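You operate a simulated robot arm through the tools that you are given. There is no shell and no other tool. Be economical: measure what you need, move in short steps, check, and stop when the job is done.

You run a simulated robot arm. Do the job below in one go: nothing can be reset, and whatever is moved stays where it is left.

## Task
Fetch the grey relay and set it on the top of the blue table. Put the bundle of cable ties on the top of the wooden table away on the upper bin rail. Put one of the resistor blocks from the top of the wooden table on the bench top left of the electronic load. Take the square marker and put it on the cream block on the top shelf of the trolley. Put the orange block on the top of the dry box. Put the medium cell marked "No. 75" from the top of the wooden table on the middle shelf of the trolley. Close the lower left counter drawer. Open the locker drawer. The order is free. Set down upright: medium cell.

The check looks at the end state, three seconds after you hand in, the way a careful person would. Anything else that was tipped, shoved, dropped, spilled or broken makes it a failure.

## Robot
A 7-joint arm with a fingered hand on a trunk, on a base that drives. Base frame: it is fixed to the floor where the robot stands at the start and does not move with it; the origin is under the middle of the robot, x ahead of it, y to its left, z up; the surface under the hand at the start is at about z = 780. Units: mm, rad, N and s.
Its first joint turns from -2.897 to 2.897 rad. Places, roughly: bench top left of the electronic load [3400, 5300, 700]; bundle of cable ties (10x3x2 cm) [400, 6600, 800]; cream block (8x5x3 cm) [-300, 3100, 900]; grey relay [750, 250, 750]; locker drawer [3800, 9600, 800]; lower left counter drawer [3500, 8400, 500]; medium cell [-250, 6500, 750]; middle shelf of the trolley [-300, 3300, 500]; orange block [500, 6500, 750]; resistor block [0, 6500, 750]; square marker [250, 6500, 750]; top of the blue table [-900, 4600, 800]; top of the dry box [900, 2200, 1400]; upper bin rail (73x16 cm) [3980, 8300, 1320]. Payload 4 kg.
The tool frame sits at the grasp point between the pads (the TCP): z along the fingers, y along the line on which they close. The tips reach 30 mm beyond it. The gripper opens to 104 mm. The gripper's body begins 35 mm behind the TCP. The gripper is a hand of 4 fingers: y runs from the thumb to the fingers, the wrist lies at [-15, -113, -190] in the tool frame, and closing takes about 1.5 s.
Orientation is told as [roll, pitch, yaw] about the base's x, y, z axes, in that order, counted from this pose: with the fingers straight down and the wrist toward the robot, the tool's x, y and z point along [0, 1, 0], [1, 0, 0] and [0, 0, -1] of the base frame.

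## Interface
- The arm moves only by the tool arm_command. Its argument "steps" is a list of rows, each a list of 2 entries, a list of its own where there are three numbers: the shift along the base's x, y, z in units of 250 mm (1.0 is 250 mm), then the turn, a rotation vector about the base's x, y, z in units of 90 degrees (1.0 is 90 degrees). In form: [[[x, y, z], [ax, ay, az]], ...]. A call has 1 to 10 rows; each row is the pose to reach, as a shift and turn from the pose commanded when the call began. "hand" is the finger opening in mm, from 0 to 104, set as the call begins (left out, the last holds). A call with a number of a shift or a turn outside -1 to 1 is refused whole. Each row takes 0.2 s and may step no farther than 50 mm and 0.15 rad from the row before; otherwise, or with a gripper value out of range, the whole call is refused. A pose out of reach is approached as far as the arm can. The call stops where the force on the tool passes 40 N (or 10 N more than at its start, if that is more) or the arm is blocked; 0.2 s more then pass. The fingers move at their own pace (about 153 mm/s each) and stop on an object; they squeeze with about 22 N. The grip force told is the motor's: it shows also when the fingers shut on nothing. Time passes only in rows, and 0.2 s behind the last, so rows that repeat a pose let the fingers close. The reply holds the time, the measured pose of the TCP, the force on the tool along the base axes, the opening and the grip force, in the units named above and with some noise, with the torque about the TCP (base axes, N m) and any sound that the robot's microphone picked up.
- Cameras (640 x 400 px; columns grow to the right, rows downward): "scene" is now at [331.2, 183, 1260.2]; the picture's right is [-0.18, -0.98, 0.00], its down [-0.26, 0.05, -0.96] and it looks along [0.95, -0.17, -0.27] (base axes); focal length 214 px, centre (320, 200). "wrist" rides on the gripper at [61, -92, -130] in the tool frame; the picture's right is [-0.81, 0.28, -0.52], its down [-0.53, -0.71, 0.46] and it looks along [-0.24, 0.64, 0.72] (tool axes); focal length 275 px, centre (320, 200).
- get_image(camera): a new picture of that camera. The clock stands still meanwhile.
- roll_base(legs): drives the robot by 1 to 6 legs, each [ahead, left, turn to the left] in mm, mm and rad, along the robot's own axes; the way and the turn of a leg run together, so that a leg with both is an arc; at most 1500 mm and 3.142 rad a leg. The arm and the cameras ride along, it lands a little off, and it stops where it bumps. It gives what a move gives.
- hand_shape(shape): the hand has 4 fingers and takes this shape, open, in about a second: jaw (thumb against the fingers, like two jaws); tri (thumb and two fingers); tip (a fingertip pinch); poke (one finger out to press); point (the index stretched); flat (the hand flat); cup (the hand cupped); fist (a fist). The gripper value then closes the fingers along that shape, each until it touches; the sizes above hold for jaw. It gives what a move gives, with no picture.
- pan_tilt(pan, tilt): turns the head with the scene camera to pan (to the left, within 2.496 rad either way) and tilt (down, from -0.506 to 1.204), counted from straight ahead of the robot. It gives what a move gives.
- measure_at(camera, pixels): for up to 12 pixels [column, row] of the newest picture of that camera ("zoom" is the newest enlarged one), the place [x, y, z] in the base frame of the surface seen there, good to about 3 mm. The clock stands still meanwhile.
- zoom(camera, box): a new picture of the part [left, top, right, bottom] of that camera's present view, enlarged. The clock stands still meanwhile.
- finish_job(): hands the job in; it is judged then, once.

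Keep the steps short. Do not move on a guess: measure, check each grasp and each placing, and mend mistakes. In all there are 138 turns and 170 pictures (those below and enlarged ones count). Leave the gripper open and the arm clear of the work at the hand-in unless told otherwise, and finish with a single line.

The tools are called after "Request:" by a JSON object that holds its "op" and its "data". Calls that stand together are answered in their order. arm_command: Moves the arm, as the interface text tells. Its arguments: {"type":"object","properties":{"steps":{"type":"array","items":{"type":"array"}},"hand":{"type":"number"}},"required":["steps"]} The other tools are called the same way: hand_shape (shape) gives the hand a shape; roll_base (legs) drives the base; pan_tilt (pan, tilt) turns the head that bears the scene camera; get_image (camera) takes a picture; measure_at (camera, pixels) gives the place of the surface under pixels of a picture; zoom (camera, box) takes an enlarged picture of a part of a camera's view; finish_job () hands the job in.

At the start:

```text
time_s: 0.0
position: [423.4, 153.0, 1190.9]
tcp_rot: [0.001, 0.0, -0.001]
force: [0.1, 0.8, 0.8]
ft_torque: [0.02, -0.03, -0.03]
width: 103.4
gripper_force: 0.0
shape: jaw
robot x, y, heading: [0.8, -1.7, 0.003]
head pan, tilt: [-0.176, 0.272]
```

scene: 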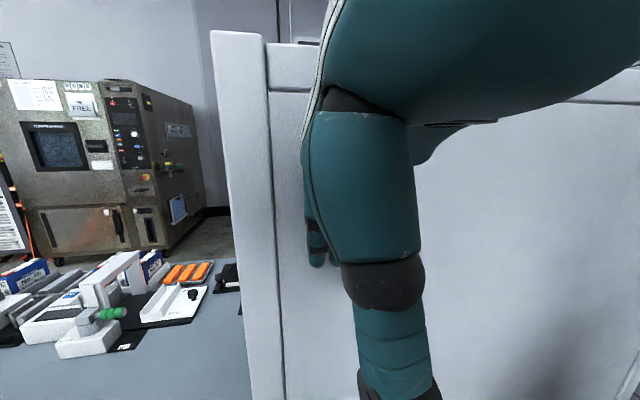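
wrist: 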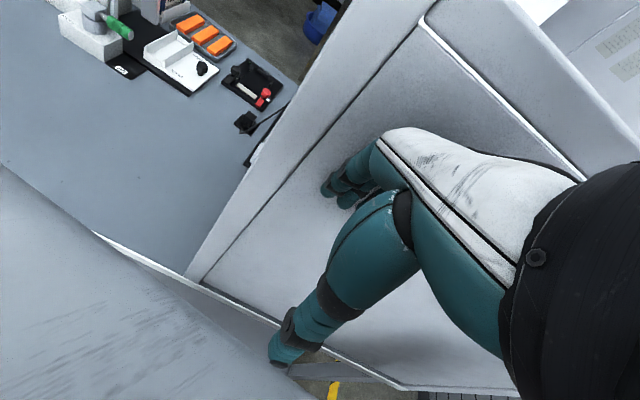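

I see a grey worktop on the left and a white panel ahead, with the arm blocking much of the view. I'll tilt the head down to find the grey relay near [750, 250, 750].

Request:
{"op": "pan_tilt", "data": {"pan": 0.3, "tilt": 0.6}}

Request:
{"op": "get_image", "data": {"camera": "scene"}}

```text
time_s: 0.9
position: [422.9, 152.6, 1191.7]
tcp_rot: [0.002, 0.0, 0.0]
force: [-0.1, -0.4, -0.2]
ft_torque: [0.02, 0.03, 0.03]
width: 103.7
gripper_force: 0.1
shape: jaw
robot x, y, heading: [0.6, 1.6, 0.002]
head pan, tilt: [0.3, 0.6]
```

```text
167 pictures are left
```

scene: 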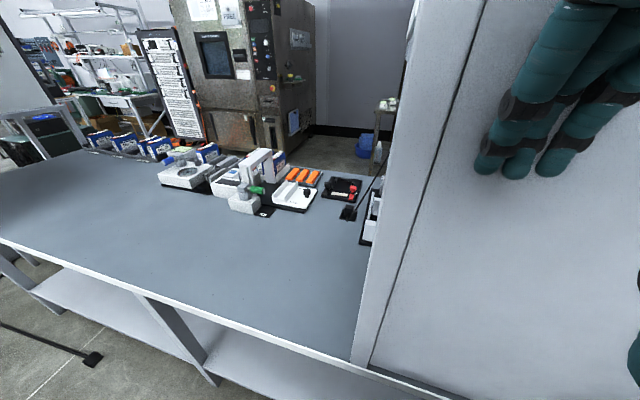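

A bench with devices is visible, with a white panel to its right. I'll measure the panel and the bench and zoom in on the items.

Request:
{"op": "measure_at", "data": {"camera": "scene", "pixels": [[410, 100], [360, 350], [450, 200], [560, 250], [250, 270], [305, 176], [293, 196], [341, 188], [345, 212], [375, 215], [245, 200], [100, 220]]}}

Request:
{"op": "zoom", "data": {"camera": "scene", "box": [220, 130, 400, 250]}}

```text
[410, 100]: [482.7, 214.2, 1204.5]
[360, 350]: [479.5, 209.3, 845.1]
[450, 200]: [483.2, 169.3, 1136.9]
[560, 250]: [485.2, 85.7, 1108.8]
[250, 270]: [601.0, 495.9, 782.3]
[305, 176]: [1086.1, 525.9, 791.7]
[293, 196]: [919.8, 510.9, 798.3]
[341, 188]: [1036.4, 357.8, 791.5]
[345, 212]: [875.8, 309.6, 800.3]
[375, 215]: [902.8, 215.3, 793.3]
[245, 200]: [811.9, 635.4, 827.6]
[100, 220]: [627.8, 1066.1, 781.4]
```

```text
3.33 times, centred on (310, 190) of scene
```

zoom: 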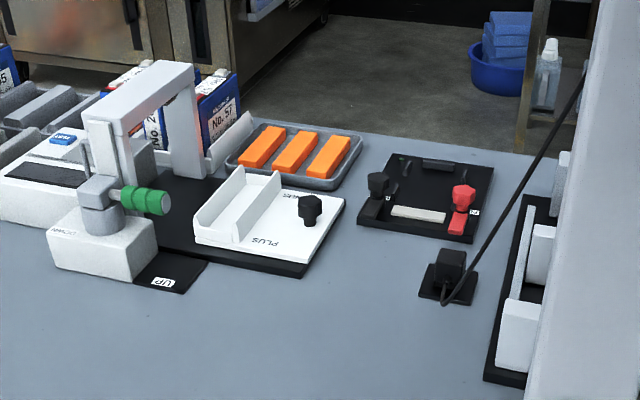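

The white panel stands at x≈483 for y<214 and hides the bench behind it. I'll drive left 500 mm to see past it.

Request:
{"op": "roll_base", "data": {"legs": [[-60, 0, 0], [0, 550, 0]]}}

Request:
{"op": "pan_tilt", "data": {"pan": -0.35, "tilt": 0.6}}

Request:
{"op": "get_image", "data": {"camera": "scene"}}

Request:
{"op": "get_image", "data": {"camera": "wrist"}}

```text
time_s: 4.6
position: [362.1, 701.1, 1190.7]
tcp_rot: [0.0, 0.001, 0.001]
force: [0.8, -0.5, 0.8]
ft_torque: [-0.01, -0.01, -0.03]
width: 103.8
gripper_force: 0.0
shape: jaw
robot x, y, heading: [-59.0, 544.4, 0.009]
head pan, tilt: [0.3, 0.6]
```

```text
time_s: 5.7
position: [362.2, 699.9, 1190.7]
tcp_rot: [0.001, 0.0, 0.003]
force: [-0.3, 0.2, 0.5]
ft_torque: [0.0, -0.01, -0.02]
width: 104.0
gripper_force: 0.1
shape: jaw
robot x, y, heading: [-62.7, 547.3, -0.002]
head pan, tilt: [-0.351, 0.6]
```

```text
165 pictures are left
```

scene: 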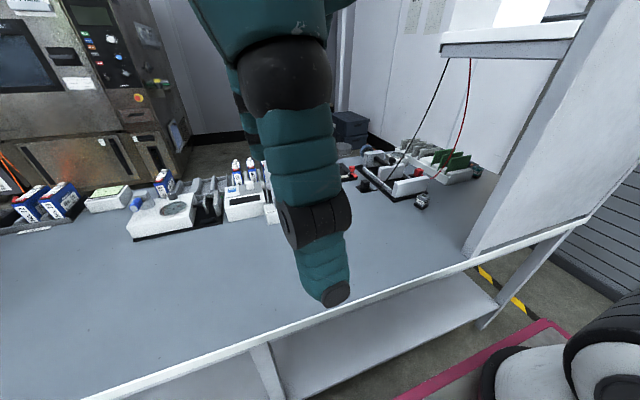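

```text
164 pictures are left
```

wrist: 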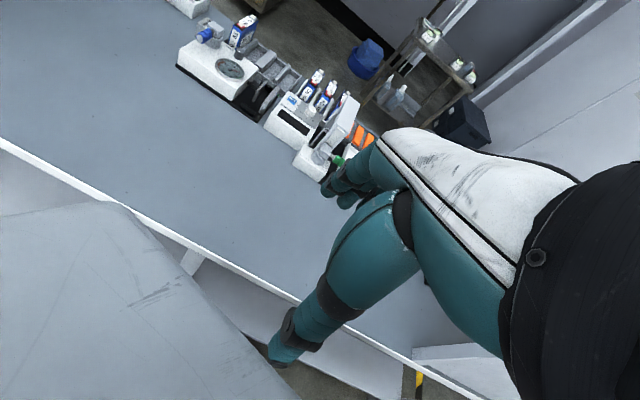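

The small thing at (422, 200) looks like the relay. I'll zoom there and measure.

Request:
{"op": "zoom", "data": {"camera": "scene", "box": [350, 130, 510, 230]}}

Request:
{"op": "measure_at", "data": {"camera": "scene", "pixels": [[422, 200], [422, 194], [422, 206], [395, 188], [470, 260], [500, 200], [500, 50], [480, 170]]}}

```text
4.00 times, centred on (430, 180) of scene
```

zoom: 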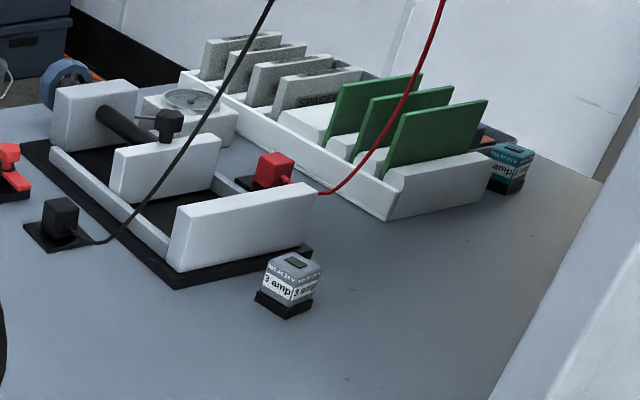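

```text
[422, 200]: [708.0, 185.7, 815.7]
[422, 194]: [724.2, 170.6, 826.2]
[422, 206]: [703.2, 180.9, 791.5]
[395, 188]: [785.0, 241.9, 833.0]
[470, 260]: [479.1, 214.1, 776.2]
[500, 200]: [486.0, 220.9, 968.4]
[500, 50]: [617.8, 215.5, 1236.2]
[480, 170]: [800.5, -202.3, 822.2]
```

The grey "3 amp" relay sits near (720, 177) behind the panel edge (y<214), with black and red wires hanging nearby. I'll stand further left, turned toward the relay, so the arm passes clear of the panel edge.

Request:
{"op": "roll_base", "data": {"legs": [[40, 235, 0], [0, 0, -0.68]]}}

Request:
{"op": "pan_tilt", "data": {"pan": 0.15, "tilt": 0.6}}

Request:
{"op": "get_image", "data": {"camera": "scene"}}

Request:
{"op": "get_image", "data": {"camera": "wrist"}}

```text
time_s: 9.3
position: [403.5, 634.0, 1189.9]
tcp_rot: [0.0, -0.001, -0.684]
force: [-0.4, -0.2, -0.3]
ft_torque: [0.0, -0.01, -0.01]
width: 103.6
gripper_force: 0.1
shape: jaw
robot x, y, heading: [-19.2, 784.9, -0.684]
head pan, tilt: [-0.351, 0.6]
```

```text
time_s: 10.2
position: [403.1, 634.1, 1189.8]
tcp_rot: [-0.002, 0.0, -0.685]
force: [-0.1, -0.4, -0.7]
ft_torque: [-0.04, 0.01, -0.03]
width: 103.8
gripper_force: 0.0
shape: jaw
robot x, y, heading: [-20.3, 783.6, -0.682]
head pan, tilt: [0.15, 0.6]
```

```text
162 pictures are left
```

scene: 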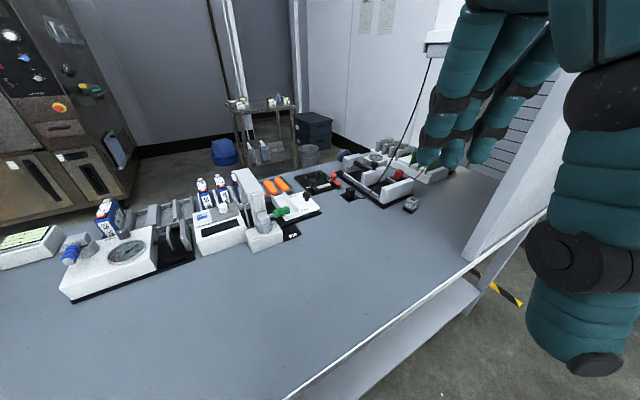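

```text
161 pictures are left
```

wrist: 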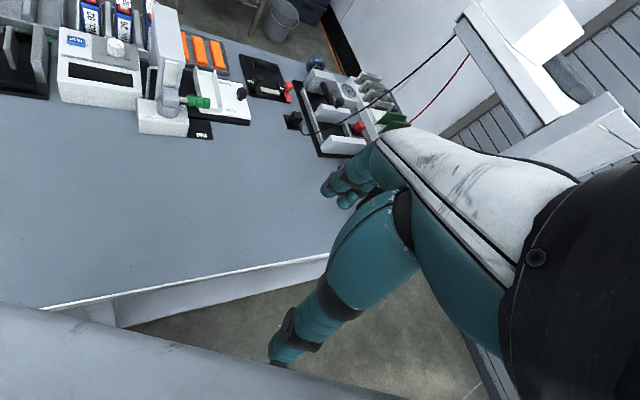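

The relay is at scene (411, 205). I'll zoom on it for its orientation and measure the wire.

Request:
{"op": "zoom", "data": {"camera": "scene", "box": [360, 160, 456, 220]}}

Request:
{"op": "measure_at", "data": {"camera": "scene", "pixels": [[430, 60], [419, 100], [408, 130], [392, 160], [411, 205], [410, 200], [436, 55]]}}

Request:
{"op": "measure_at", "data": {"camera": "zoom", "pixels": [[340, 245], [300, 275], [340, 280], [375, 275], [340, 300], [320, 260], [360, 260]]}}

```text
6.67 times, centred on (408, 190) of scene
```

zoom: 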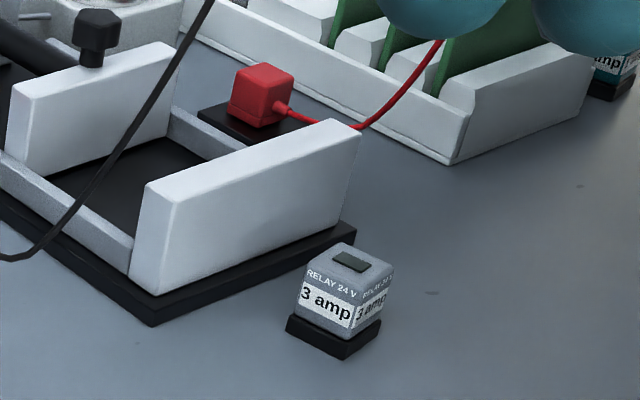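

```text
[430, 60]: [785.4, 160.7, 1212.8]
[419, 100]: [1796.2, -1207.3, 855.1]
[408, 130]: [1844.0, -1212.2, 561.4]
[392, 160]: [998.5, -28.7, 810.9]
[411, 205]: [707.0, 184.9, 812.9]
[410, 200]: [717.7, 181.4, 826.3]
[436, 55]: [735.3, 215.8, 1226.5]
```

```text
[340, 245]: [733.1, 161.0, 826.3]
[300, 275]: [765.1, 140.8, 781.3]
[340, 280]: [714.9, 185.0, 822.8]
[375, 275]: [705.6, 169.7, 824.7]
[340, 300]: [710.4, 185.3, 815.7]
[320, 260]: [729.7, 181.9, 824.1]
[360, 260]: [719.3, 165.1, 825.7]
```

The relay is a cube of about 35 mm with faces nearly along the base axes, centred near (720, 171) with its top at z≈826. I'll come in from the +y side (yaw −90°), low under the shelf and away from the wire. First leg: to about (553, 420, 1000).

Request:
{"op": "arm_command", "data": {"steps": [[[0.075, -0.107, -0.095], [0, 0, -0.071]], [[0.15, -0.214, -0.19], [0, 0, -0.142]], [[0.225, -0.321, -0.285], [0, 0, -0.213]], [[0.3, -0.428, -0.38], [0, 0, -0.284]], [[0.375, -0.535, -0.475], [0, 0, -0.354]], [[0.45, -0.642, -0.57], [0, 0, -0.425]], [[0.525, -0.749, -0.665], [0, 0, -0.496]], [[0.6, -0.856, -0.76], [0, 0, -0.567]]], "hand": 100}}

Request:
{"op": "get_image", "data": {"camera": "scene"}}

Request:
{"op": "get_image", "data": {"camera": "wrist"}}

```text
time_s: 12.0
position: [559.8, 433.6, 1009.1]
tcp_rot: [0.042, 0.073, -1.543]
force: [-0.2, 0.1, 0.5]
ft_torque: [-0.03, -0.02, 0.05]
width: 100.0
gripper_force: 0.0
shape: jaw
robot x, y, heading: [-22.9, 782.4, -0.686]
head pan, tilt: [0.15, 0.6]
```

```text
159 pictures are left
```

scene: 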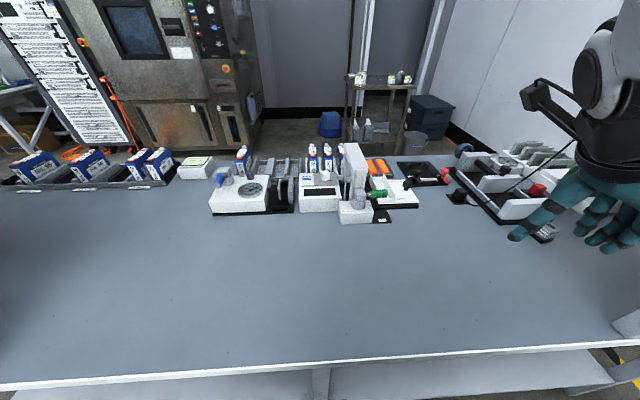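

```text
158 pictures are left
```

wrist: 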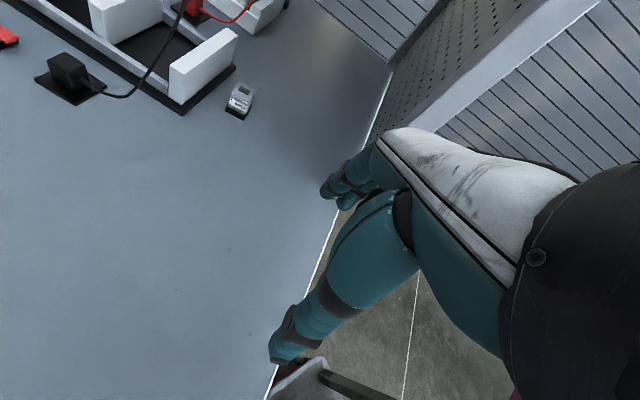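

The arm is still settling (tcp_rot a little tilted). The wrist view shows the relay at (240, 100), so I'll zoom and measure it.

Request:
{"op": "zoom", "data": {"camera": "wrist", "box": [160, 50, 320, 150]}}

Request:
{"op": "measure_at", "data": {"camera": "zoom", "pixels": [[325, 130], [370, 145], [350, 190], [315, 175], [340, 155], [310, 215], [255, 250], [90, 240], [300, 70]]}}

```text
4.00 times, centred on (240, 100) of wrist
```

zoom: 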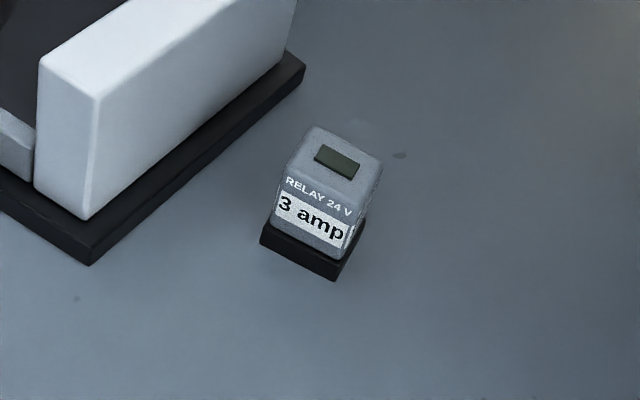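

```text
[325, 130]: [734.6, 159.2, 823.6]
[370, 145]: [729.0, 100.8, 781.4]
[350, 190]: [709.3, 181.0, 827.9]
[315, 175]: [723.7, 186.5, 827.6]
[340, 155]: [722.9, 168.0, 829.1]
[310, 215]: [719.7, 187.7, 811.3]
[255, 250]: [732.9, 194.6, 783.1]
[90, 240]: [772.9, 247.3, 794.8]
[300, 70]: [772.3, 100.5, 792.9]
```

To get the relay's yaw, I'll measure along its top edges.

Request:
{"op": "measure_at", "data": {"camera": "zoom", "pixels": [[290, 180], [345, 205], [278, 218], [338, 248], [322, 132], [372, 155], [373, 165], [358, 195], [296, 165], [315, 137], [330, 165]]}}

```text
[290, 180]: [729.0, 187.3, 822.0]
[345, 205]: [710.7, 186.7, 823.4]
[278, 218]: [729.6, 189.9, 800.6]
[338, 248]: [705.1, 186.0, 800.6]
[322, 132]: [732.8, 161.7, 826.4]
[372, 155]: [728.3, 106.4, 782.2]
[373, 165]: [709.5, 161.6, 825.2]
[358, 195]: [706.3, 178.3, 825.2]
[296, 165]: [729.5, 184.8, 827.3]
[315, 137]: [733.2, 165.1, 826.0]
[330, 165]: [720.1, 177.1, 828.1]
```

The relay is rotated about +9°, centred at about (721, 171) and spans z 782–827. I'll move to above it at z≈900 with yaw −1.42.

Request:
{"op": "arm_command", "data": {"steps": [[[0.084, -0.1245, -0.05], [0, 0, 0.012]], [[0.168, -0.249, -0.1], [0, 0, 0.024]], [[0.252, -0.3735, -0.15], [0, 0, 0.036]], [[0.336, -0.498, -0.2], [0, 0, 0.048]], [[0.42, -0.6225, -0.25], [0, 0, 0.06]], [[0.504, -0.747, -0.3], [0, 0, 0.072]], [[0.588, -0.8715, -0.35], [0, 0, 0.084]], [[0.672, -0.996, -0.4], [0, 0, 0.096]], [[0.672, -0.996, -0.4], [0, 0, 0.096]], [[0.672, -0.996, -0.4], [0, 0, 0.096]]]}}

Request:
{"op": "get_image", "data": {"camera": "wrist"}}

Request:
{"op": "get_image", "data": {"camera": "scene"}}

```text
time_s: 12.6
position: [624.5, 441.6, 1005.6]
tcp_rot: [0.108, 0.102, -1.37]
force: [0.7, 0.6, 0.7]
ft_torque: [-0.01, 0.1, -0.03]
width: 100.3
gripper_force: 0.1
shape: jaw
robot x, y, heading: [-21.2, 784.6, -0.68]
head pan, tilt: [0.15, 0.6]
stopped in row 3: the arm was blocked; the commanded pose is now the measured one
```

```text
156 pictures are left
```

wrist: 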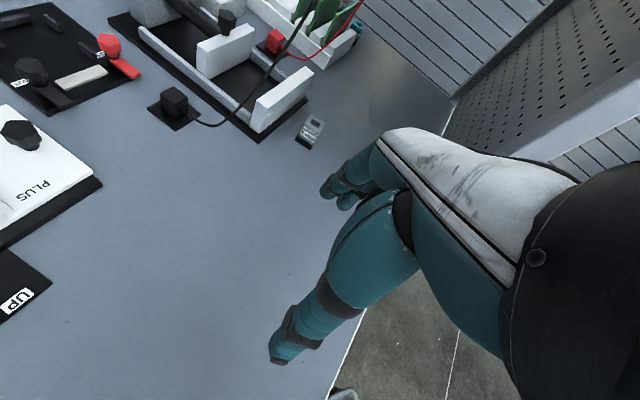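

```text
155 pictures are left
```

scene: 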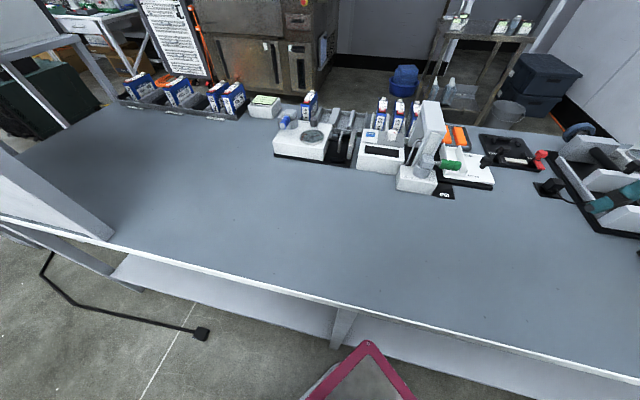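

The arm blocked in row 3, with the pose off by several cm and the head view swung left. That looks like an arm or trunk limit, because the yaw is far from the robot heading. I'll measure some pixels to work out how the head and trunk moved.

Request:
{"op": "measure_at", "data": {"camera": "scene", "pixels": [[320, 200], [320, 300], [320, 120], [150, 200], [500, 200], [100, 235], [340, 375], [370, 345], [615, 200]]}}

```text
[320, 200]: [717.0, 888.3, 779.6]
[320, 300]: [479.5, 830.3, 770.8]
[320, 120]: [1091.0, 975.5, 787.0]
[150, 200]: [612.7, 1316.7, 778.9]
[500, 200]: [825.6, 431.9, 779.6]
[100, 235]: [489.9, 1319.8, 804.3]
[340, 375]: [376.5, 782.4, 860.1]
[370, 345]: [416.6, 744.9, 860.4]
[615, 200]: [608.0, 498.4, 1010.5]
```

The head rides on the arm's trunk linkage, so its view swings as the arm moves. I'll look right and down at the arm itself to see what blocks it.

Request:
{"op": "pan_tilt", "data": {"pan": -0.8, "tilt": 0.5}}

Request:
{"op": "get_image", "data": {"camera": "scene"}}

Request:
{"op": "pan_tilt", "data": {"pan": 0.2, "tilt": 1.2}}

Request:
{"op": "get_image", "data": {"camera": "scene"}}

```text
time_s: 13.9
position: [623.6, 442.1, 1003.7]
tcp_rot: [0.105, 0.104, -1.368]
force: [-0.1, 0.5, -0.2]
ft_torque: [0.01, 0.0, -0.01]
width: 100.3
gripper_force: 0.0
shape: jaw
robot x, y, heading: [-22.0, 779.6, -0.683]
head pan, tilt: [-0.799, 0.499]
```

```text
154 pictures are left
```

scene: 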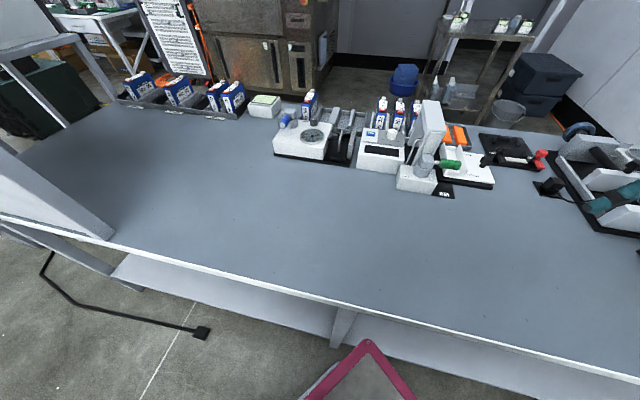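

```text
time_s: 15.1
position: [623.5, 441.1, 1003.9]
tcp_rot: [0.107, 0.106, -1.37]
force: [-0.4, -0.6, -0.4]
ft_torque: [0.01, 0.0, 0.01]
width: 100.1
gripper_force: 0.1
shape: jaw
robot x, y, heading: [-21.6, 781.9, -0.687]
head pan, tilt: [0.201, 1.201]
```

```text
153 pictures are left
```

scene: 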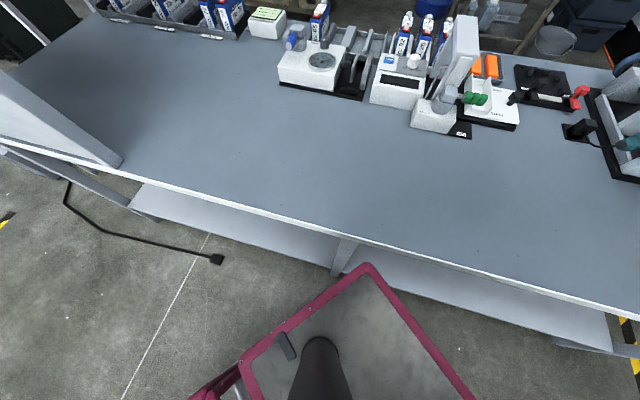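

The base is a box about 700×540 mm, so it can get closer to the bench if it stands parallel to it. I'll first bring the arm back to its home pose. Then I'll re-park at about (195, 920) with heading −1.57, which lines the arm up better for the relay's yaw.

Request:
{"op": "arm_command", "data": {"steps": [[[-0.11, 0.0965, 0.093], [-0.0114, 0.003, 0.0546]], [[-0.22, 0.193, 0.186], [-0.0227, 0.006, 0.109]], [[-0.33, 0.2895, 0.279], [-0.034, 0.009, 0.164]], [[-0.44, 0.386, 0.372], [-0.0455, 0.0115, 0.2185]], [[-0.55, 0.4825, 0.465], [-0.057, 0.0145, 0.273]], [[-0.66, 0.579, 0.558], [-0.068, 0.017, 0.328]], [[-0.77, 0.6755, 0.651], [-0.08, 0.02, 0.382]], [[-0.88, 0.772, 0.744], [-0.091, 0.023, 0.437]], [[-0.88, 0.772, 0.744], [-0.091, 0.023, 0.437]]]}}

Request:
{"op": "pan_tilt", "data": {"pan": 0.3, "tilt": 0.6}}

Request:
{"op": "get_image", "data": {"camera": "scene"}}

```text
time_s: 17.1
position: [399.5, 634.0, 1186.5]
tcp_rot: [-0.011, -0.013, -0.686]
force: [0.4, 0.3, -0.3]
ft_torque: [-0.05, -0.03, 0.02]
width: 99.9
gripper_force: 0.1
shape: jaw
robot x, y, heading: [-22.5, 782.8, -0.683]
head pan, tilt: [0.201, 1.201]
```

```text
time_s: 18.1
position: [401.7, 635.0, 1186.5]
tcp_rot: [-0.01, -0.012, -0.685]
force: [-0.9, 0.0, -1.1]
ft_torque: [0.0, 0.04, 0.0]
width: 100.0
gripper_force: 0.1
shape: jaw
robot x, y, heading: [-21.6, 778.8, -0.687]
head pan, tilt: [0.3, 0.6]
```

```text
152 pictures are left
```

scene: 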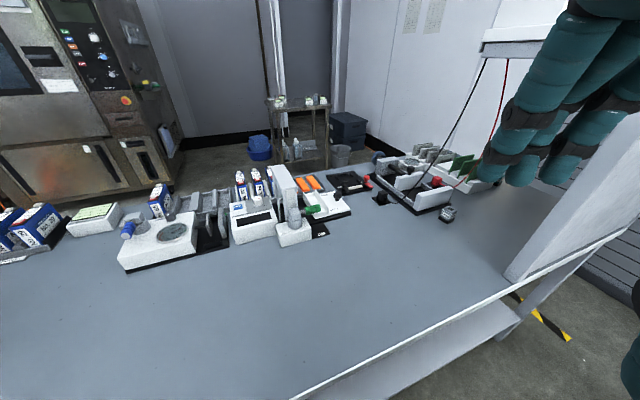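

I'll turn in place by −0.886, then slide back 139 and left 205 toward the bench.

Request:
{"op": "roll_base", "data": {"legs": [[0, 0, -0.886], [-139, 205, 0]]}}

Request:
{"op": "pan_tilt", "data": {"pan": 0.7, "tilt": 0.6}}

Request:
{"op": "get_image", "data": {"camera": "scene"}}

```text
time_s: 22.2
position: [334.3, 500.1, 1187.4]
tcp_rot: [-0.01, -0.012, -1.568]
force: [0.4, -0.4, 1.1]
ft_torque: [0.01, -0.02, -0.03]
width: 100.1
gripper_force: 0.1
shape: jaw
robot x, y, heading: [181.2, 921.8, -1.562]
head pan, tilt: [0.3, 0.6]
```

```text
time_s: 23.1
position: [335.5, 500.1, 1186.0]
tcp_rot: [-0.011, -0.012, -1.567]
force: [-0.4, 0.2, 0.1]
ft_torque: [0.01, 0.02, -0.03]
width: 100.2
gripper_force: 0.0
shape: jaw
robot x, y, heading: [178.8, 919.0, -1.563]
head pan, tilt: [0.7, 0.6]
```

```text
151 pictures are left
```

scene: 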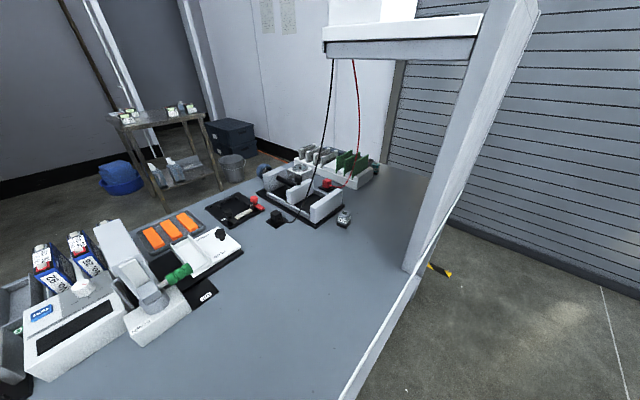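

Now I have a clear view and the base is parallel to the bench. First arm leg to about (535, 410, 997).

Request:
{"op": "arm_command", "data": {"steps": [[[0.114, -0.051, -0.109], [0, 0, 0.013]], [[0.229, -0.103, -0.217], [0, 0, 0.026]], [[0.343, -0.154, -0.326], [0, 0, 0.04]], [[0.457, -0.206, -0.434], [0, 0, 0.053]], [[0.571, -0.257, -0.543], [0, 0, 0.067]], [[0.686, -0.309, -0.651], [0, 0, 0.08]], [[0.8, -0.36, -0.76], [0.006, 0.006, 0.094]], [[0.8, -0.36, -0.76], [0.006, 0.006, 0.094]]]}}

Request:
{"op": "get_image", "data": {"camera": "wrist"}}

```text
time_s: 24.8
position: [533.4, 356.4, 1074.4]
tcp_rot: [0.109, -0.089, -1.503]
force: [-0.1, 0.7, -0.1]
ft_torque: [-0.01, 0.0, 0.0]
width: 100.1
gripper_force: 0.2
shape: jaw
robot x, y, heading: [179.0, 917.2, -1.563]
head pan, tilt: [0.7, 0.6]
stopped in row 8: the arm was blocked; the commanded pose is now the measured one
```

```text
150 pictures are left
```

wrist: 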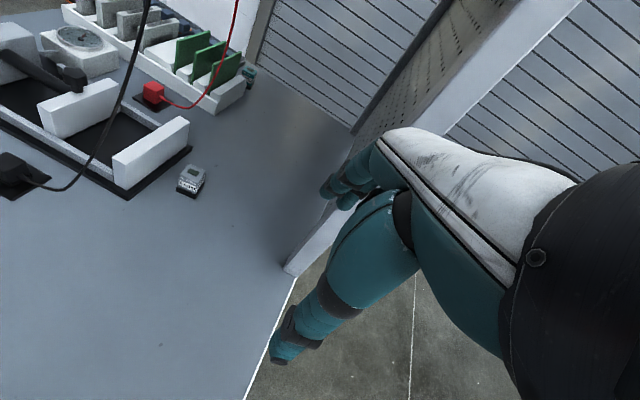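

Reading the numbers, the target was only 620 mm from the upright axis, inside the 680 mm minimum reach; that caused both blocks. I'll move outward to (640, 250) while levelling the tool, then to above the relay at z≈930.

Request:
{"op": "arm_command", "data": {"steps": [[[0.107, -0.106, -0.03], [0.013, 0.018, 0.013]], [[0.214, -0.212, -0.06], [0.026, 0.036, 0.026]], [[0.321, -0.318, -0.09], [0.039, 0.055, 0.04]], [[0.428, -0.424, -0.12], [0.052, 0.073, 0.053]], [[0.428, -0.424, -0.12], [0.052, 0.073, 0.053]]]}}

Request:
{"op": "arm_command", "data": {"steps": [[[0.081, -0.079, -0.114], [0, 0, 0]], [[0.162, -0.158, -0.228], [0, 0, 0]], [[0.243, -0.237, -0.342], [0, 0, 0]], [[0.324, -0.316, -0.456], [0, 0, 0]], [[0.324, -0.316, -0.456], [0, 0, 0]], [[0.324, -0.316, -0.456], [0, 0, 0]]]}}

Request:
{"op": "get_image", "data": {"camera": "wrist"}}

Request:
{"op": "get_image", "data": {"camera": "scene"}}

```text
time_s: 26.2
position: [680.6, 324.8, 1095.7]
tcp_rot: [0.116, 0.01, -1.287]
force: [-0.4, 0.5, -1.5]
ft_torque: [0.06, 0.02, 0.03]
width: 100.0
gripper_force: 0.1
shape: jaw
robot x, y, heading: [181.2, 922.0, -1.565]
head pan, tilt: [0.7, 0.6]
stopped in row 5: the arm was blocked; the commanded pose is now the measured one
```

```text
time_s: 26.9
position: [754.6, 366.5, 1137.4]
tcp_rot: [0.3, -0.004, -1.158]
force: [-0.3, 0.2, 0.4]
ft_torque: [-0.02, 0.02, 0.01]
width: 99.8
gripper_force: 0.0
shape: jaw
robot x, y, heading: [182.1, 924.7, -1.567]
head pan, tilt: [0.7, 0.6]
stopped in row 3: the arm was blocked; the commanded pose is now the measured one
```

```text
149 pictures are left
```

wrist: 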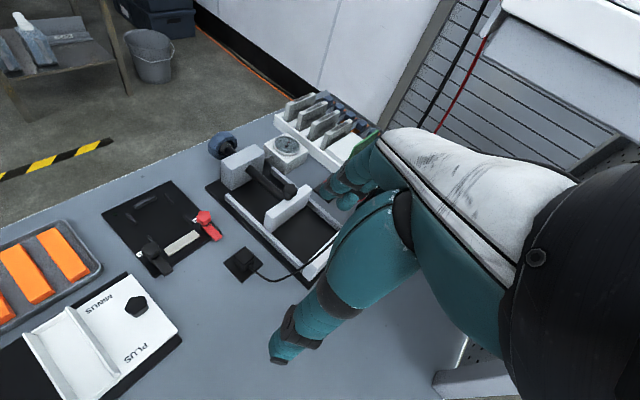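

```text
148 pictures are left
```

scene: 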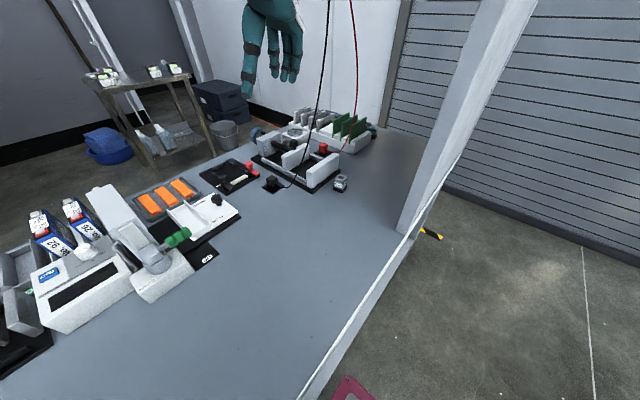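

The arm kept drifting left and up. Now it makes sense: the head mast stands at the base's front left (331, 183), and the arm was pushing against it. Targets must lie to the right of straight ahead in the robot's frame. I'll bring the arm back the way it came.

Request:
{"op": "arm_command", "data": {"steps": [[[-0.156, -0.021, -0.006], [-0.008, 0.037, -0.052]], [[-0.312, -0.042, -0.011], [-0.015, 0.075, -0.104]], [[-0.468, -0.062, -0.017], [-0.023, 0.112, -0.156]], [[-0.624, -0.083, -0.022], [-0.03, 0.15, -0.208]], [[-0.78, -0.104, -0.028], [-0.038, 0.187, -0.26]], [[-0.78, -0.104, -0.028], [-0.038, 0.187, -0.26]]]}}

Request:
{"op": "arm_command", "data": {"steps": [[[-0.128, 0.092, 0.033], [0, 0, 0]], [[-0.257, 0.183, 0.065], [0, 0, 0]], [[-0.386, 0.274, 0.098], [0, 0, 0]], [[-0.514, 0.366, 0.13], [0, 0, 0]], [[-0.643, 0.457, 0.163], [0, 0, 0]], [[-0.771, 0.549, 0.195], [0, 0, 0]], [[-0.9, 0.64, 0.228], [0, 0, 0]], [[-0.9, 0.64, 0.228], [0, 0, 0]]]}}

Request:
{"op": "get_image", "data": {"camera": "scene"}}

```text
time_s: 28.3
position: [557.1, 331.9, 1138.9]
tcp_rot: [0.022, 0.0, -1.584]
force: [-1.1, -0.5, 0.4]
ft_torque: [-0.01, 0.03, -0.02]
width: 99.9
gripper_force: 0.2
shape: jaw
robot x, y, heading: [180.9, 917.5, -1.56]
head pan, tilt: [0.7, 0.6]
```

```text
time_s: 30.1
position: [334.0, 499.3, 1182.2]
tcp_rot: [-0.01, 0.004, -1.572]
force: [0.9, 0.6, -0.6]
ft_torque: [-0.02, 0.02, -0.02]
width: 100.0
gripper_force: 0.0
shape: jaw
robot x, y, heading: [182.0, 918.9, -1.563]
head pan, tilt: [0.7, 0.6]
```

```text
147 pictures are left
```

scene: 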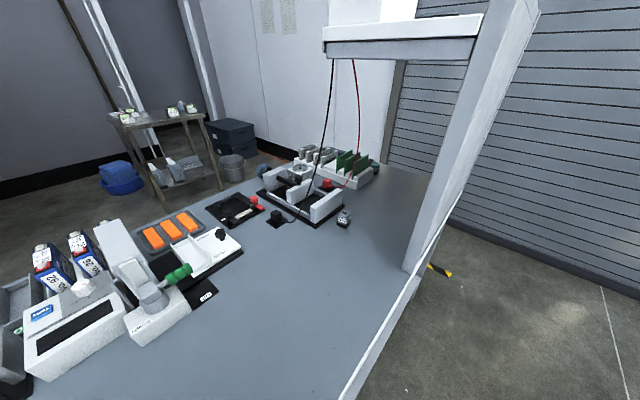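

The arm is back home. Now I'll back away from the bench, turn to heading 0, and drive to about (100, 830) so that the relay lies to the right of straight ahead.

Request:
{"op": "roll_base", "data": {"legs": [[0, -195, 0], [0, 0, 1.563], [110, -89, 0]]}}

Request:
{"op": "pan_tilt", "data": {"pan": -0.7, "tilt": 0.6}}

Request:
{"op": "get_image", "data": {"camera": "scene"}}

```text
time_s: 36.5
position: [511.4, 990.9, 1181.2]
tcp_rot: [-0.011, 0.001, 0.001]
force: [0.0, 0.4, 0.6]
ft_torque: [0.03, 0.0, -0.02]
width: 100.0
gripper_force: 0.0
shape: jaw
robot x, y, heading: [91.1, 836.4, 0.012]
head pan, tilt: [0.7, 0.6]
stopped in leg 3: the robot was blocked; the commanded pose is now the measured one
```

```text
time_s: 38.1
position: [512.8, 990.7, 1179.5]
tcp_rot: [-0.008, 0.001, 0.0]
force: [-0.3, 1.0, 0.5]
ft_torque: [0.0, 0.01, -0.02]
width: 100.1
gripper_force: 0.1
shape: jaw
robot x, y, heading: [93.7, 832.2, 0.009]
head pan, tilt: [-0.7, 0.6]
```

```text
146 pictures are left
```

scene: 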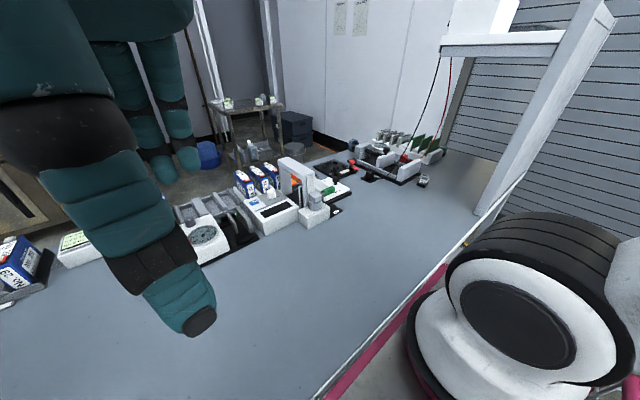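

The base just touched the bench edge, so I'll back off 20 mm. Then the first arm leg: forward and right, clear of the head.

Request:
{"op": "roll_base", "data": {"legs": [[-20, 0, 0]]}}

Request:
{"op": "arm_command", "data": {"steps": [[[0.107, -0.14, -0.017], [0, 0, -0.027]], [[0.215, -0.281, -0.034], [0, 0, -0.055]], [[0.322, -0.422, -0.051], [0, 0, -0.082]], [[0.43, -0.562, -0.069], [0, 0, -0.109]], [[0.537, -0.703, -0.086], [0, 0, -0.136]], [[0.645, -0.843, -0.103], [0, 0, -0.164]], [[0.752, -0.984, -0.12], [0.005, 0, -0.191]], [[0.752, -0.984, -0.12], [0.005, 0, -0.191]]]}}

Request:
{"op": "get_image", "data": {"camera": "scene"}}

```text
time_s: 38.9
position: [491.3, 990.2, 1181.0]
tcp_rot: [-0.01, 0.003, 0.004]
force: [-0.2, -0.2, -0.4]
ft_torque: [0.03, -0.05, 0.01]
width: 100.3
gripper_force: 0.0
shape: jaw
robot x, y, heading: [68.2, 834.9, 0.011]
head pan, tilt: [-0.7, 0.6]
```

```text
time_s: 40.7
position: [679.4, 742.9, 1150.8]
tcp_rot: [-0.001, 0.001, -0.299]
force: [0.1, -0.4, -0.9]
ft_torque: [0.03, -0.03, 0.02]
width: 100.0
gripper_force: 0.0
shape: jaw
robot x, y, heading: [71.0, 833.0, 0.01]
head pan, tilt: [-0.7, 0.6]
```

```text
145 pictures are left
```

scene: 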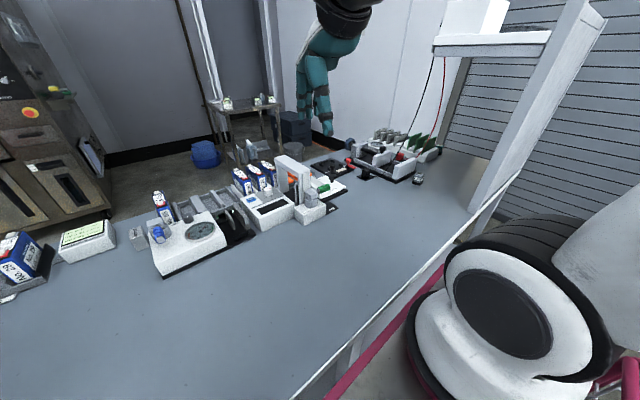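

That tracked exactly. Two more legs: to (730, 500, 1050), then (721, 262, 930), turning the hand to yaw −1.42.

Request:
{"op": "arm_command", "data": {"steps": [[[0.029, -0.139, -0.057], [0, 0, -0.05]], [[0.058, -0.279, -0.114], [0, 0, -0.1]], [[0.087, -0.418, -0.171], [0, 0, -0.15]], [[0.117, -0.558, -0.229], [0, 0, -0.2]], [[0.146, -0.697, -0.286], [0, 0, -0.25]], [[0.175, -0.837, -0.343], [0, 0, -0.3]], [[0.204, -0.976, -0.4], [0, 0, -0.35]]]}}

Request:
{"op": "arm_command", "data": {"steps": [[[-0.005, -0.136, -0.069], [0, 0, -0.052]], [[-0.01, -0.272, -0.137], [0, 0, -0.104]], [[-0.015, -0.408, -0.206], [0, 0, -0.156]], [[-0.021, -0.544, -0.274], [0, 0, -0.207]], [[-0.026, -0.68, -0.343], [0, 0, -0.259]], [[-0.031, -0.816, -0.411], [0, 0, -0.311]], [[-0.036, -0.952, -0.48], [0, 0, -0.363]], [[-0.036, -0.952, -0.48], [0, 0, -0.363]]]}}

Request:
{"op": "get_image", "data": {"camera": "scene"}}

Request:
{"op": "get_image", "data": {"camera": "wrist"}}

```text
time_s: 42.3
position: [729.4, 500.2, 1048.5]
tcp_rot: [-0.002, 0.001, -0.846]
force: [-0.4, -0.1, -0.2]
ft_torque: [-0.05, 0.0, -0.03]
width: 99.9
gripper_force: 0.2
shape: jaw
robot x, y, heading: [70.9, 834.3, 0.007]
head pan, tilt: [-0.7, 0.6]
```

```text
time_s: 44.1
position: [719.6, 263.0, 932.2]
tcp_rot: [-0.001, 0.002, -1.418]
force: [0.5, -1.1, 0.6]
ft_torque: [0.04, -0.03, 0.01]
width: 100.2
gripper_force: 0.2
shape: jaw
robot x, y, heading: [68.4, 833.3, 0.01]
head pan, tilt: [-0.7, 0.6]
```

```text
144 pictures are left
```

scene: 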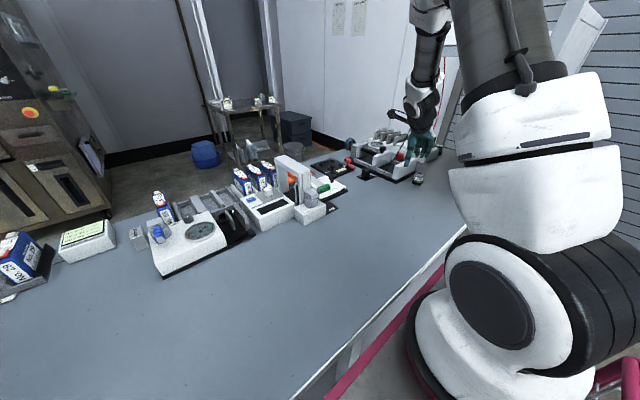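

```text
143 pictures are left
```

wrist: 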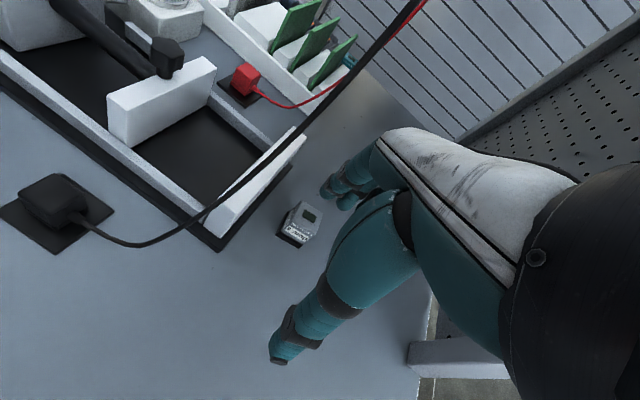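

The arm tracks well here. Before closing in, I'll measure where the hanging black wire runs relative to the hand.

Request:
{"op": "measure_at", "data": {"camera": "wrist", "pixels": [[415, 8], [385, 48], [350, 88], [318, 121], [285, 150], [250, 180], [215, 207], [180, 230], [298, 215], [308, 235]]}}

```text
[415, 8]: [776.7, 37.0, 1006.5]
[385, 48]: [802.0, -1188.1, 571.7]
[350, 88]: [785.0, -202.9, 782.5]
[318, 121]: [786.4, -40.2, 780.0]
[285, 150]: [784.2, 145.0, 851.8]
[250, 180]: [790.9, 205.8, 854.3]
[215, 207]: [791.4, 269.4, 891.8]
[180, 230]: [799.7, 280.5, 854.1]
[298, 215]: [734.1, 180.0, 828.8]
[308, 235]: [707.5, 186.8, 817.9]
```

The wire hangs at about (791, 269, 892), close to where the hand's side would be at this yaw. I'll turn the hand to yaw ≈ −1.05, which moves its body away from the wire; the cube will align itself in the jaws. Then I'll centre above the relay with the opening at 80.

Request:
{"op": "arm_command", "data": {"steps": [[[0, 0, 0], [0, 0, 0.08]], [[0, 0, 0], [0, 0, 0.16]], [[0.002, -0.08, -0.02], [0, 0, 0.234]], [[0.003, -0.2, -0.06], [0, 0, 0.234]], [[0.004, -0.364, -0.12], [0, 0, 0.234]], [[0.004, -0.364, -0.12], [0, 0, 0.234]]], "hand": 80}}

Request:
{"op": "get_image", "data": {"camera": "wrist"}}

Request:
{"op": "zoom", "data": {"camera": "scene", "box": [340, 60, 500, 220]}}

```text
time_s: 45.5
position: [724.1, 170.9, 900.5]
tcp_rot: [-0.002, 0.002, -1.05]
force: [-0.1, 0.0, 0.3]
ft_torque: [-0.01, 0.0, -0.02]
width: 80.2
gripper_force: 0.0
shape: jaw
robot x, y, heading: [66.6, 836.5, 0.006]
head pan, tilt: [-0.7, 0.6]
```

```text
142 pictures are left
```

wrist: 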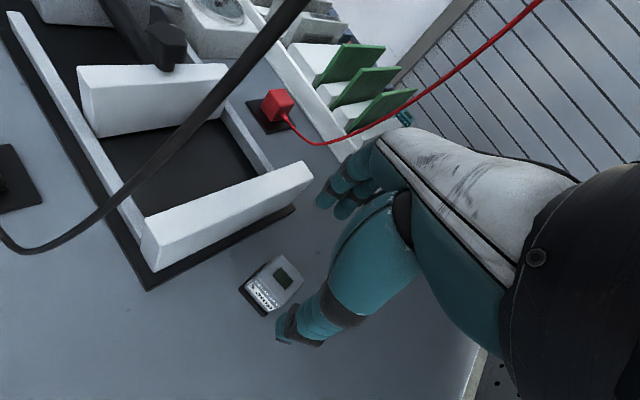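

```text
2.50 times, centred on (420, 140) of scene
```

zoom: 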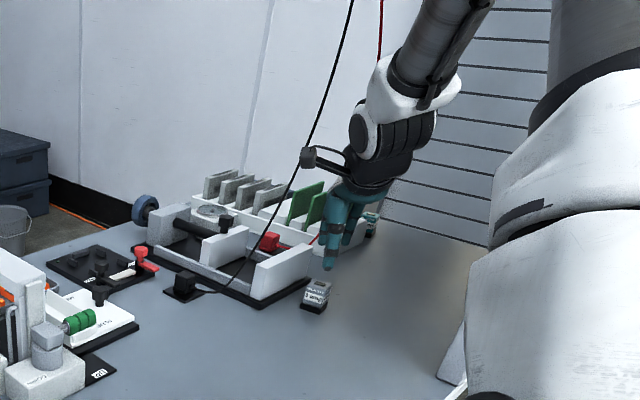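

The relay lies right under the grasp point: its predicted pixel is (281, 276) and I see it at (273, 281). The camera stub clears the wire. I'll descend 75 mm to z≈826.

Request:
{"op": "arm_command", "data": {"steps": [[[-0.008, 0, -0.07], [0, 0, 0]], [[-0.012, 0, -0.14], [0, 0, 0]], [[-0.012, 0, -0.2], [0, 0, 0]], [[-0.012, 0, -0.25], [0, 0, 0]], [[-0.012, 0, -0.298], [0, 0, 0]], [[-0.012, 0, -0.298], [0, 0, 0]]]}}

Request:
{"op": "get_image", "data": {"camera": "wrist"}}

Request:
{"op": "zoom", "data": {"camera": "scene", "box": [360, 120, 480, 210]}}

```text
time_s: 46.9
position: [720.1, 169.6, 825.9]
tcp_rot: [-0.001, 0.002, -1.051]
force: [0.6, -0.1, 0.9]
ft_torque: [-0.02, 0.03, 0.02]
width: 80.3
gripper_force: 0.1
shape: jaw
robot x, y, heading: [69.2, 837.3, 0.007]
head pan, tilt: [-0.7, 0.6]
```

```text
140 pictures are left
```

wrist: 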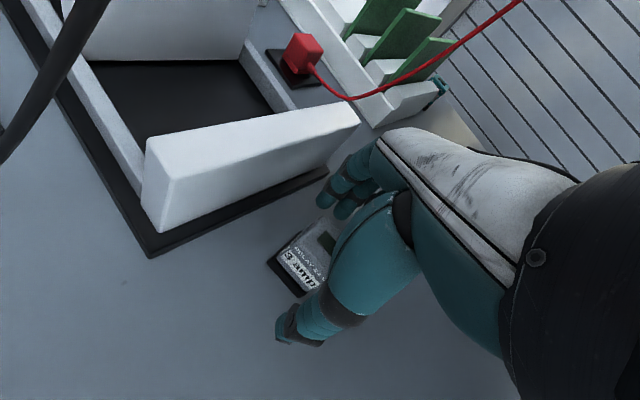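

```text
4.44 times, centred on (420, 165) of scene
```

zoom: 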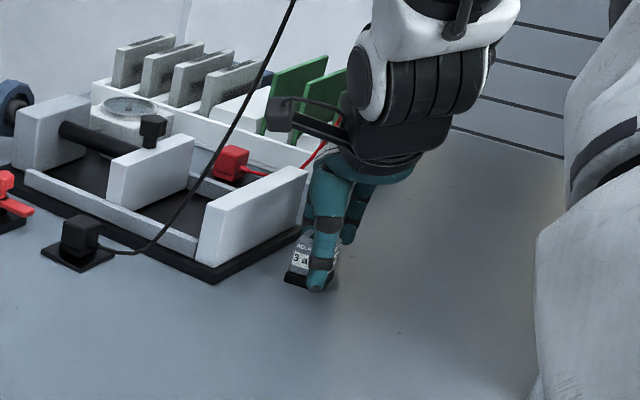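

The relay is centred between thumb and fingers. I'll close on it.

Request:
{"op": "arm_command", "data": {"steps": [[[0, 0, 0], [0, 0, 0]], [[0, 0, 0], [0, 0, 0]], [[0, 0, 0], [0, 0, 0]], [[0, 0, 0], [0, 0, 0]], [[0, 0, 0], [0, 0, 0]], [[0, 0, 0], [0, 0, 0]], [[0, 0, 0], [0, 0, 0]], [[0, 0, 0], [0, 0, 0]]], "hand": 15}}

Request:
{"op": "get_image", "data": {"camera": "wrist"}}

```text
time_s: 48.7
position: [719.7, 169.2, 827.0]
tcp_rot: [-0.001, 0.002, -1.051]
force: [0.2, -0.4, 0.0]
ft_torque: [0.0, -0.03, 0.01]
width: 28.2
gripper_force: 21.9
shape: jaw
robot x, y, heading: [70.4, 832.4, 0.008]
head pan, tilt: [-0.7, 0.6]
```

```text
138 pictures are left
```

wrist: 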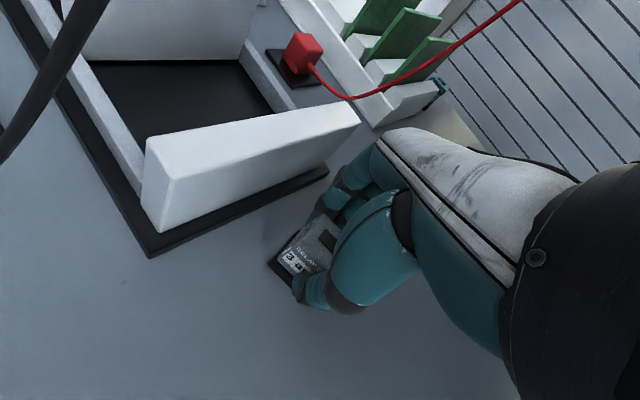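

Gripped with width 28 and grip force 22 N. I'll lift 75 mm straight up and check.

Request:
{"op": "arm_command", "data": {"steps": [[[0, 0, 0.04], [0, 0, 0]], [[0, 0, 0.12], [0, 0, 0]], [[0, 0, 0.2], [0, 0, 0]], [[0, 0, 0.3], [0, 0, 0]], [[0, 0, 0.3], [0, 0, 0]]]}}

Request:
{"op": "get_image", "data": {"camera": "wrist"}}

```text
time_s: 49.9
position: [720.5, 170.1, 903.4]
tcp_rot: [-0.002, 0.002, -1.052]
force: [-1.0, -0.4, -1.4]
ft_torque: [-0.02, 0.02, -0.02]
width: 28.5
gripper_force: 22.0
shape: jaw
robot x, y, heading: [65.5, 832.7, 0.015]
head pan, tilt: [-0.7, 0.6]
```

```text
137 pictures are left
```

wrist: 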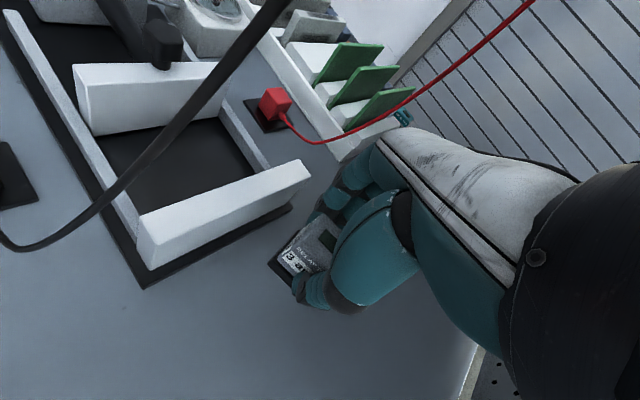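

The relay is held. I'll retrace the path away from the wire and panel to a ready pose in front and slightly to the right of the base.

Request:
{"op": "arm_command", "data": {"steps": [[[0.005, 0.14, 0.067], [0, 0, 0.018]], [[0.01, 0.28, 0.134], [0, 0, 0.036]], [[0.015, 0.42, 0.2], [0, 0, 0.055]], [[0.02, 0.56, 0.267], [0, 0, 0.073]], [[0.026, 0.7, 0.334], [0, 0, 0.09]], [[0.031, 0.84, 0.401], [0, 0, 0.11]], [[0.036, 0.98, 0.468], [0, 0, 0.127]]]}}

Request:
{"op": "arm_command", "data": {"steps": [[[-0.026, 0.16, 0.053], [0, 0, 0.058]], [[-0.052, 0.32, 0.107], [0, 0, 0.117]], [[-0.078, 0.48, 0.16], [0, 0, 0.175]], [[-0.104, 0.64, 0.213], [0, 0, 0.233]], [[-0.13, 0.8, 0.267], [0, 0, 0.292]], [[-0.156, 0.96, 0.32], [0, 0, 0.35]]]}}

Request:
{"op": "arm_command", "data": {"steps": [[[-0.022, 0.128, 0.05], [0, 0, 0.05]], [[-0.044, 0.256, 0.1], [0, 0, 0.1]], [[-0.066, 0.384, 0.15], [0, 0, 0.15]], [[-0.088, 0.512, 0.2], [0, 0, 0.19]], [[-0.088, 0.512, 0.2], [0, 0, 0.19]]]}}

Request:
{"op": "pan_tilt", "data": {"pan": 1.4, "tilt": 0.25}}

Request:
{"op": "get_image", "data": {"camera": "scene"}}

```text
time_s: 51.5
position: [728.9, 414.3, 1017.4]
tcp_rot: [-0.002, 0.002, -0.849]
force: [-0.6, -1.2, -1.7]
ft_torque: [0.04, 0.02, -0.03]
width: 28.0
gripper_force: 22.2
shape: jaw
robot x, y, heading: [68.3, 836.7, 0.009]
head pan, tilt: [-0.7, 0.6]
```

```text
time_s: 52.9
position: [690.1, 656.5, 1099.1]
tcp_rot: [-0.002, 0.003, -0.299]
force: [0.5, -0.3, -1.6]
ft_torque: [0.02, 0.02, 0.01]
width: 28.3
gripper_force: 22.6
shape: jaw
robot x, y, heading: [71.2, 833.8, 0.011]
head pan, tilt: [-0.7, 0.6]
```

```text
time_s: 54.1
position: [665.9, 783.5, 1149.7]
tcp_rot: [-0.003, 0.002, -0.003]
force: [0.3, 0.4, 0.1]
ft_torque: [0.0, 0.02, 0.0]
width: 27.9
gripper_force: 21.5
shape: jaw
robot x, y, heading: [70.1, 835.4, 0.007]
head pan, tilt: [-0.7, 0.6]
```

```text
time_s: 56.1
position: [666.3, 782.7, 1150.1]
tcp_rot: [-0.002, 0.001, -0.003]
force: [-0.3, -0.7, -0.1]
ft_torque: [-0.04, 0.01, 0.0]
width: 28.0
gripper_force: 22.4
shape: jaw
robot x, y, heading: [71.3, 838.1, 0.011]
head pan, tilt: [1.4, 0.25]
```

```text
136 pictures are left
```

scene: 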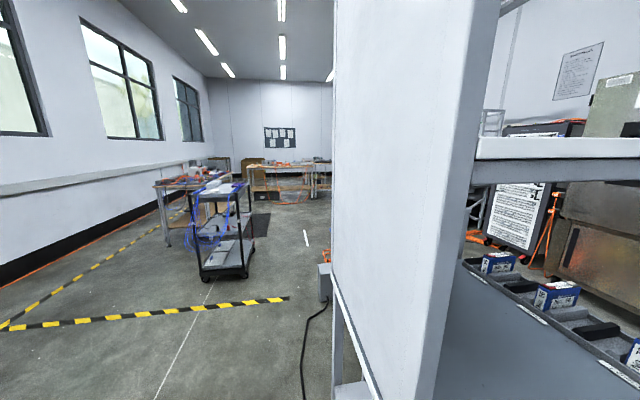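

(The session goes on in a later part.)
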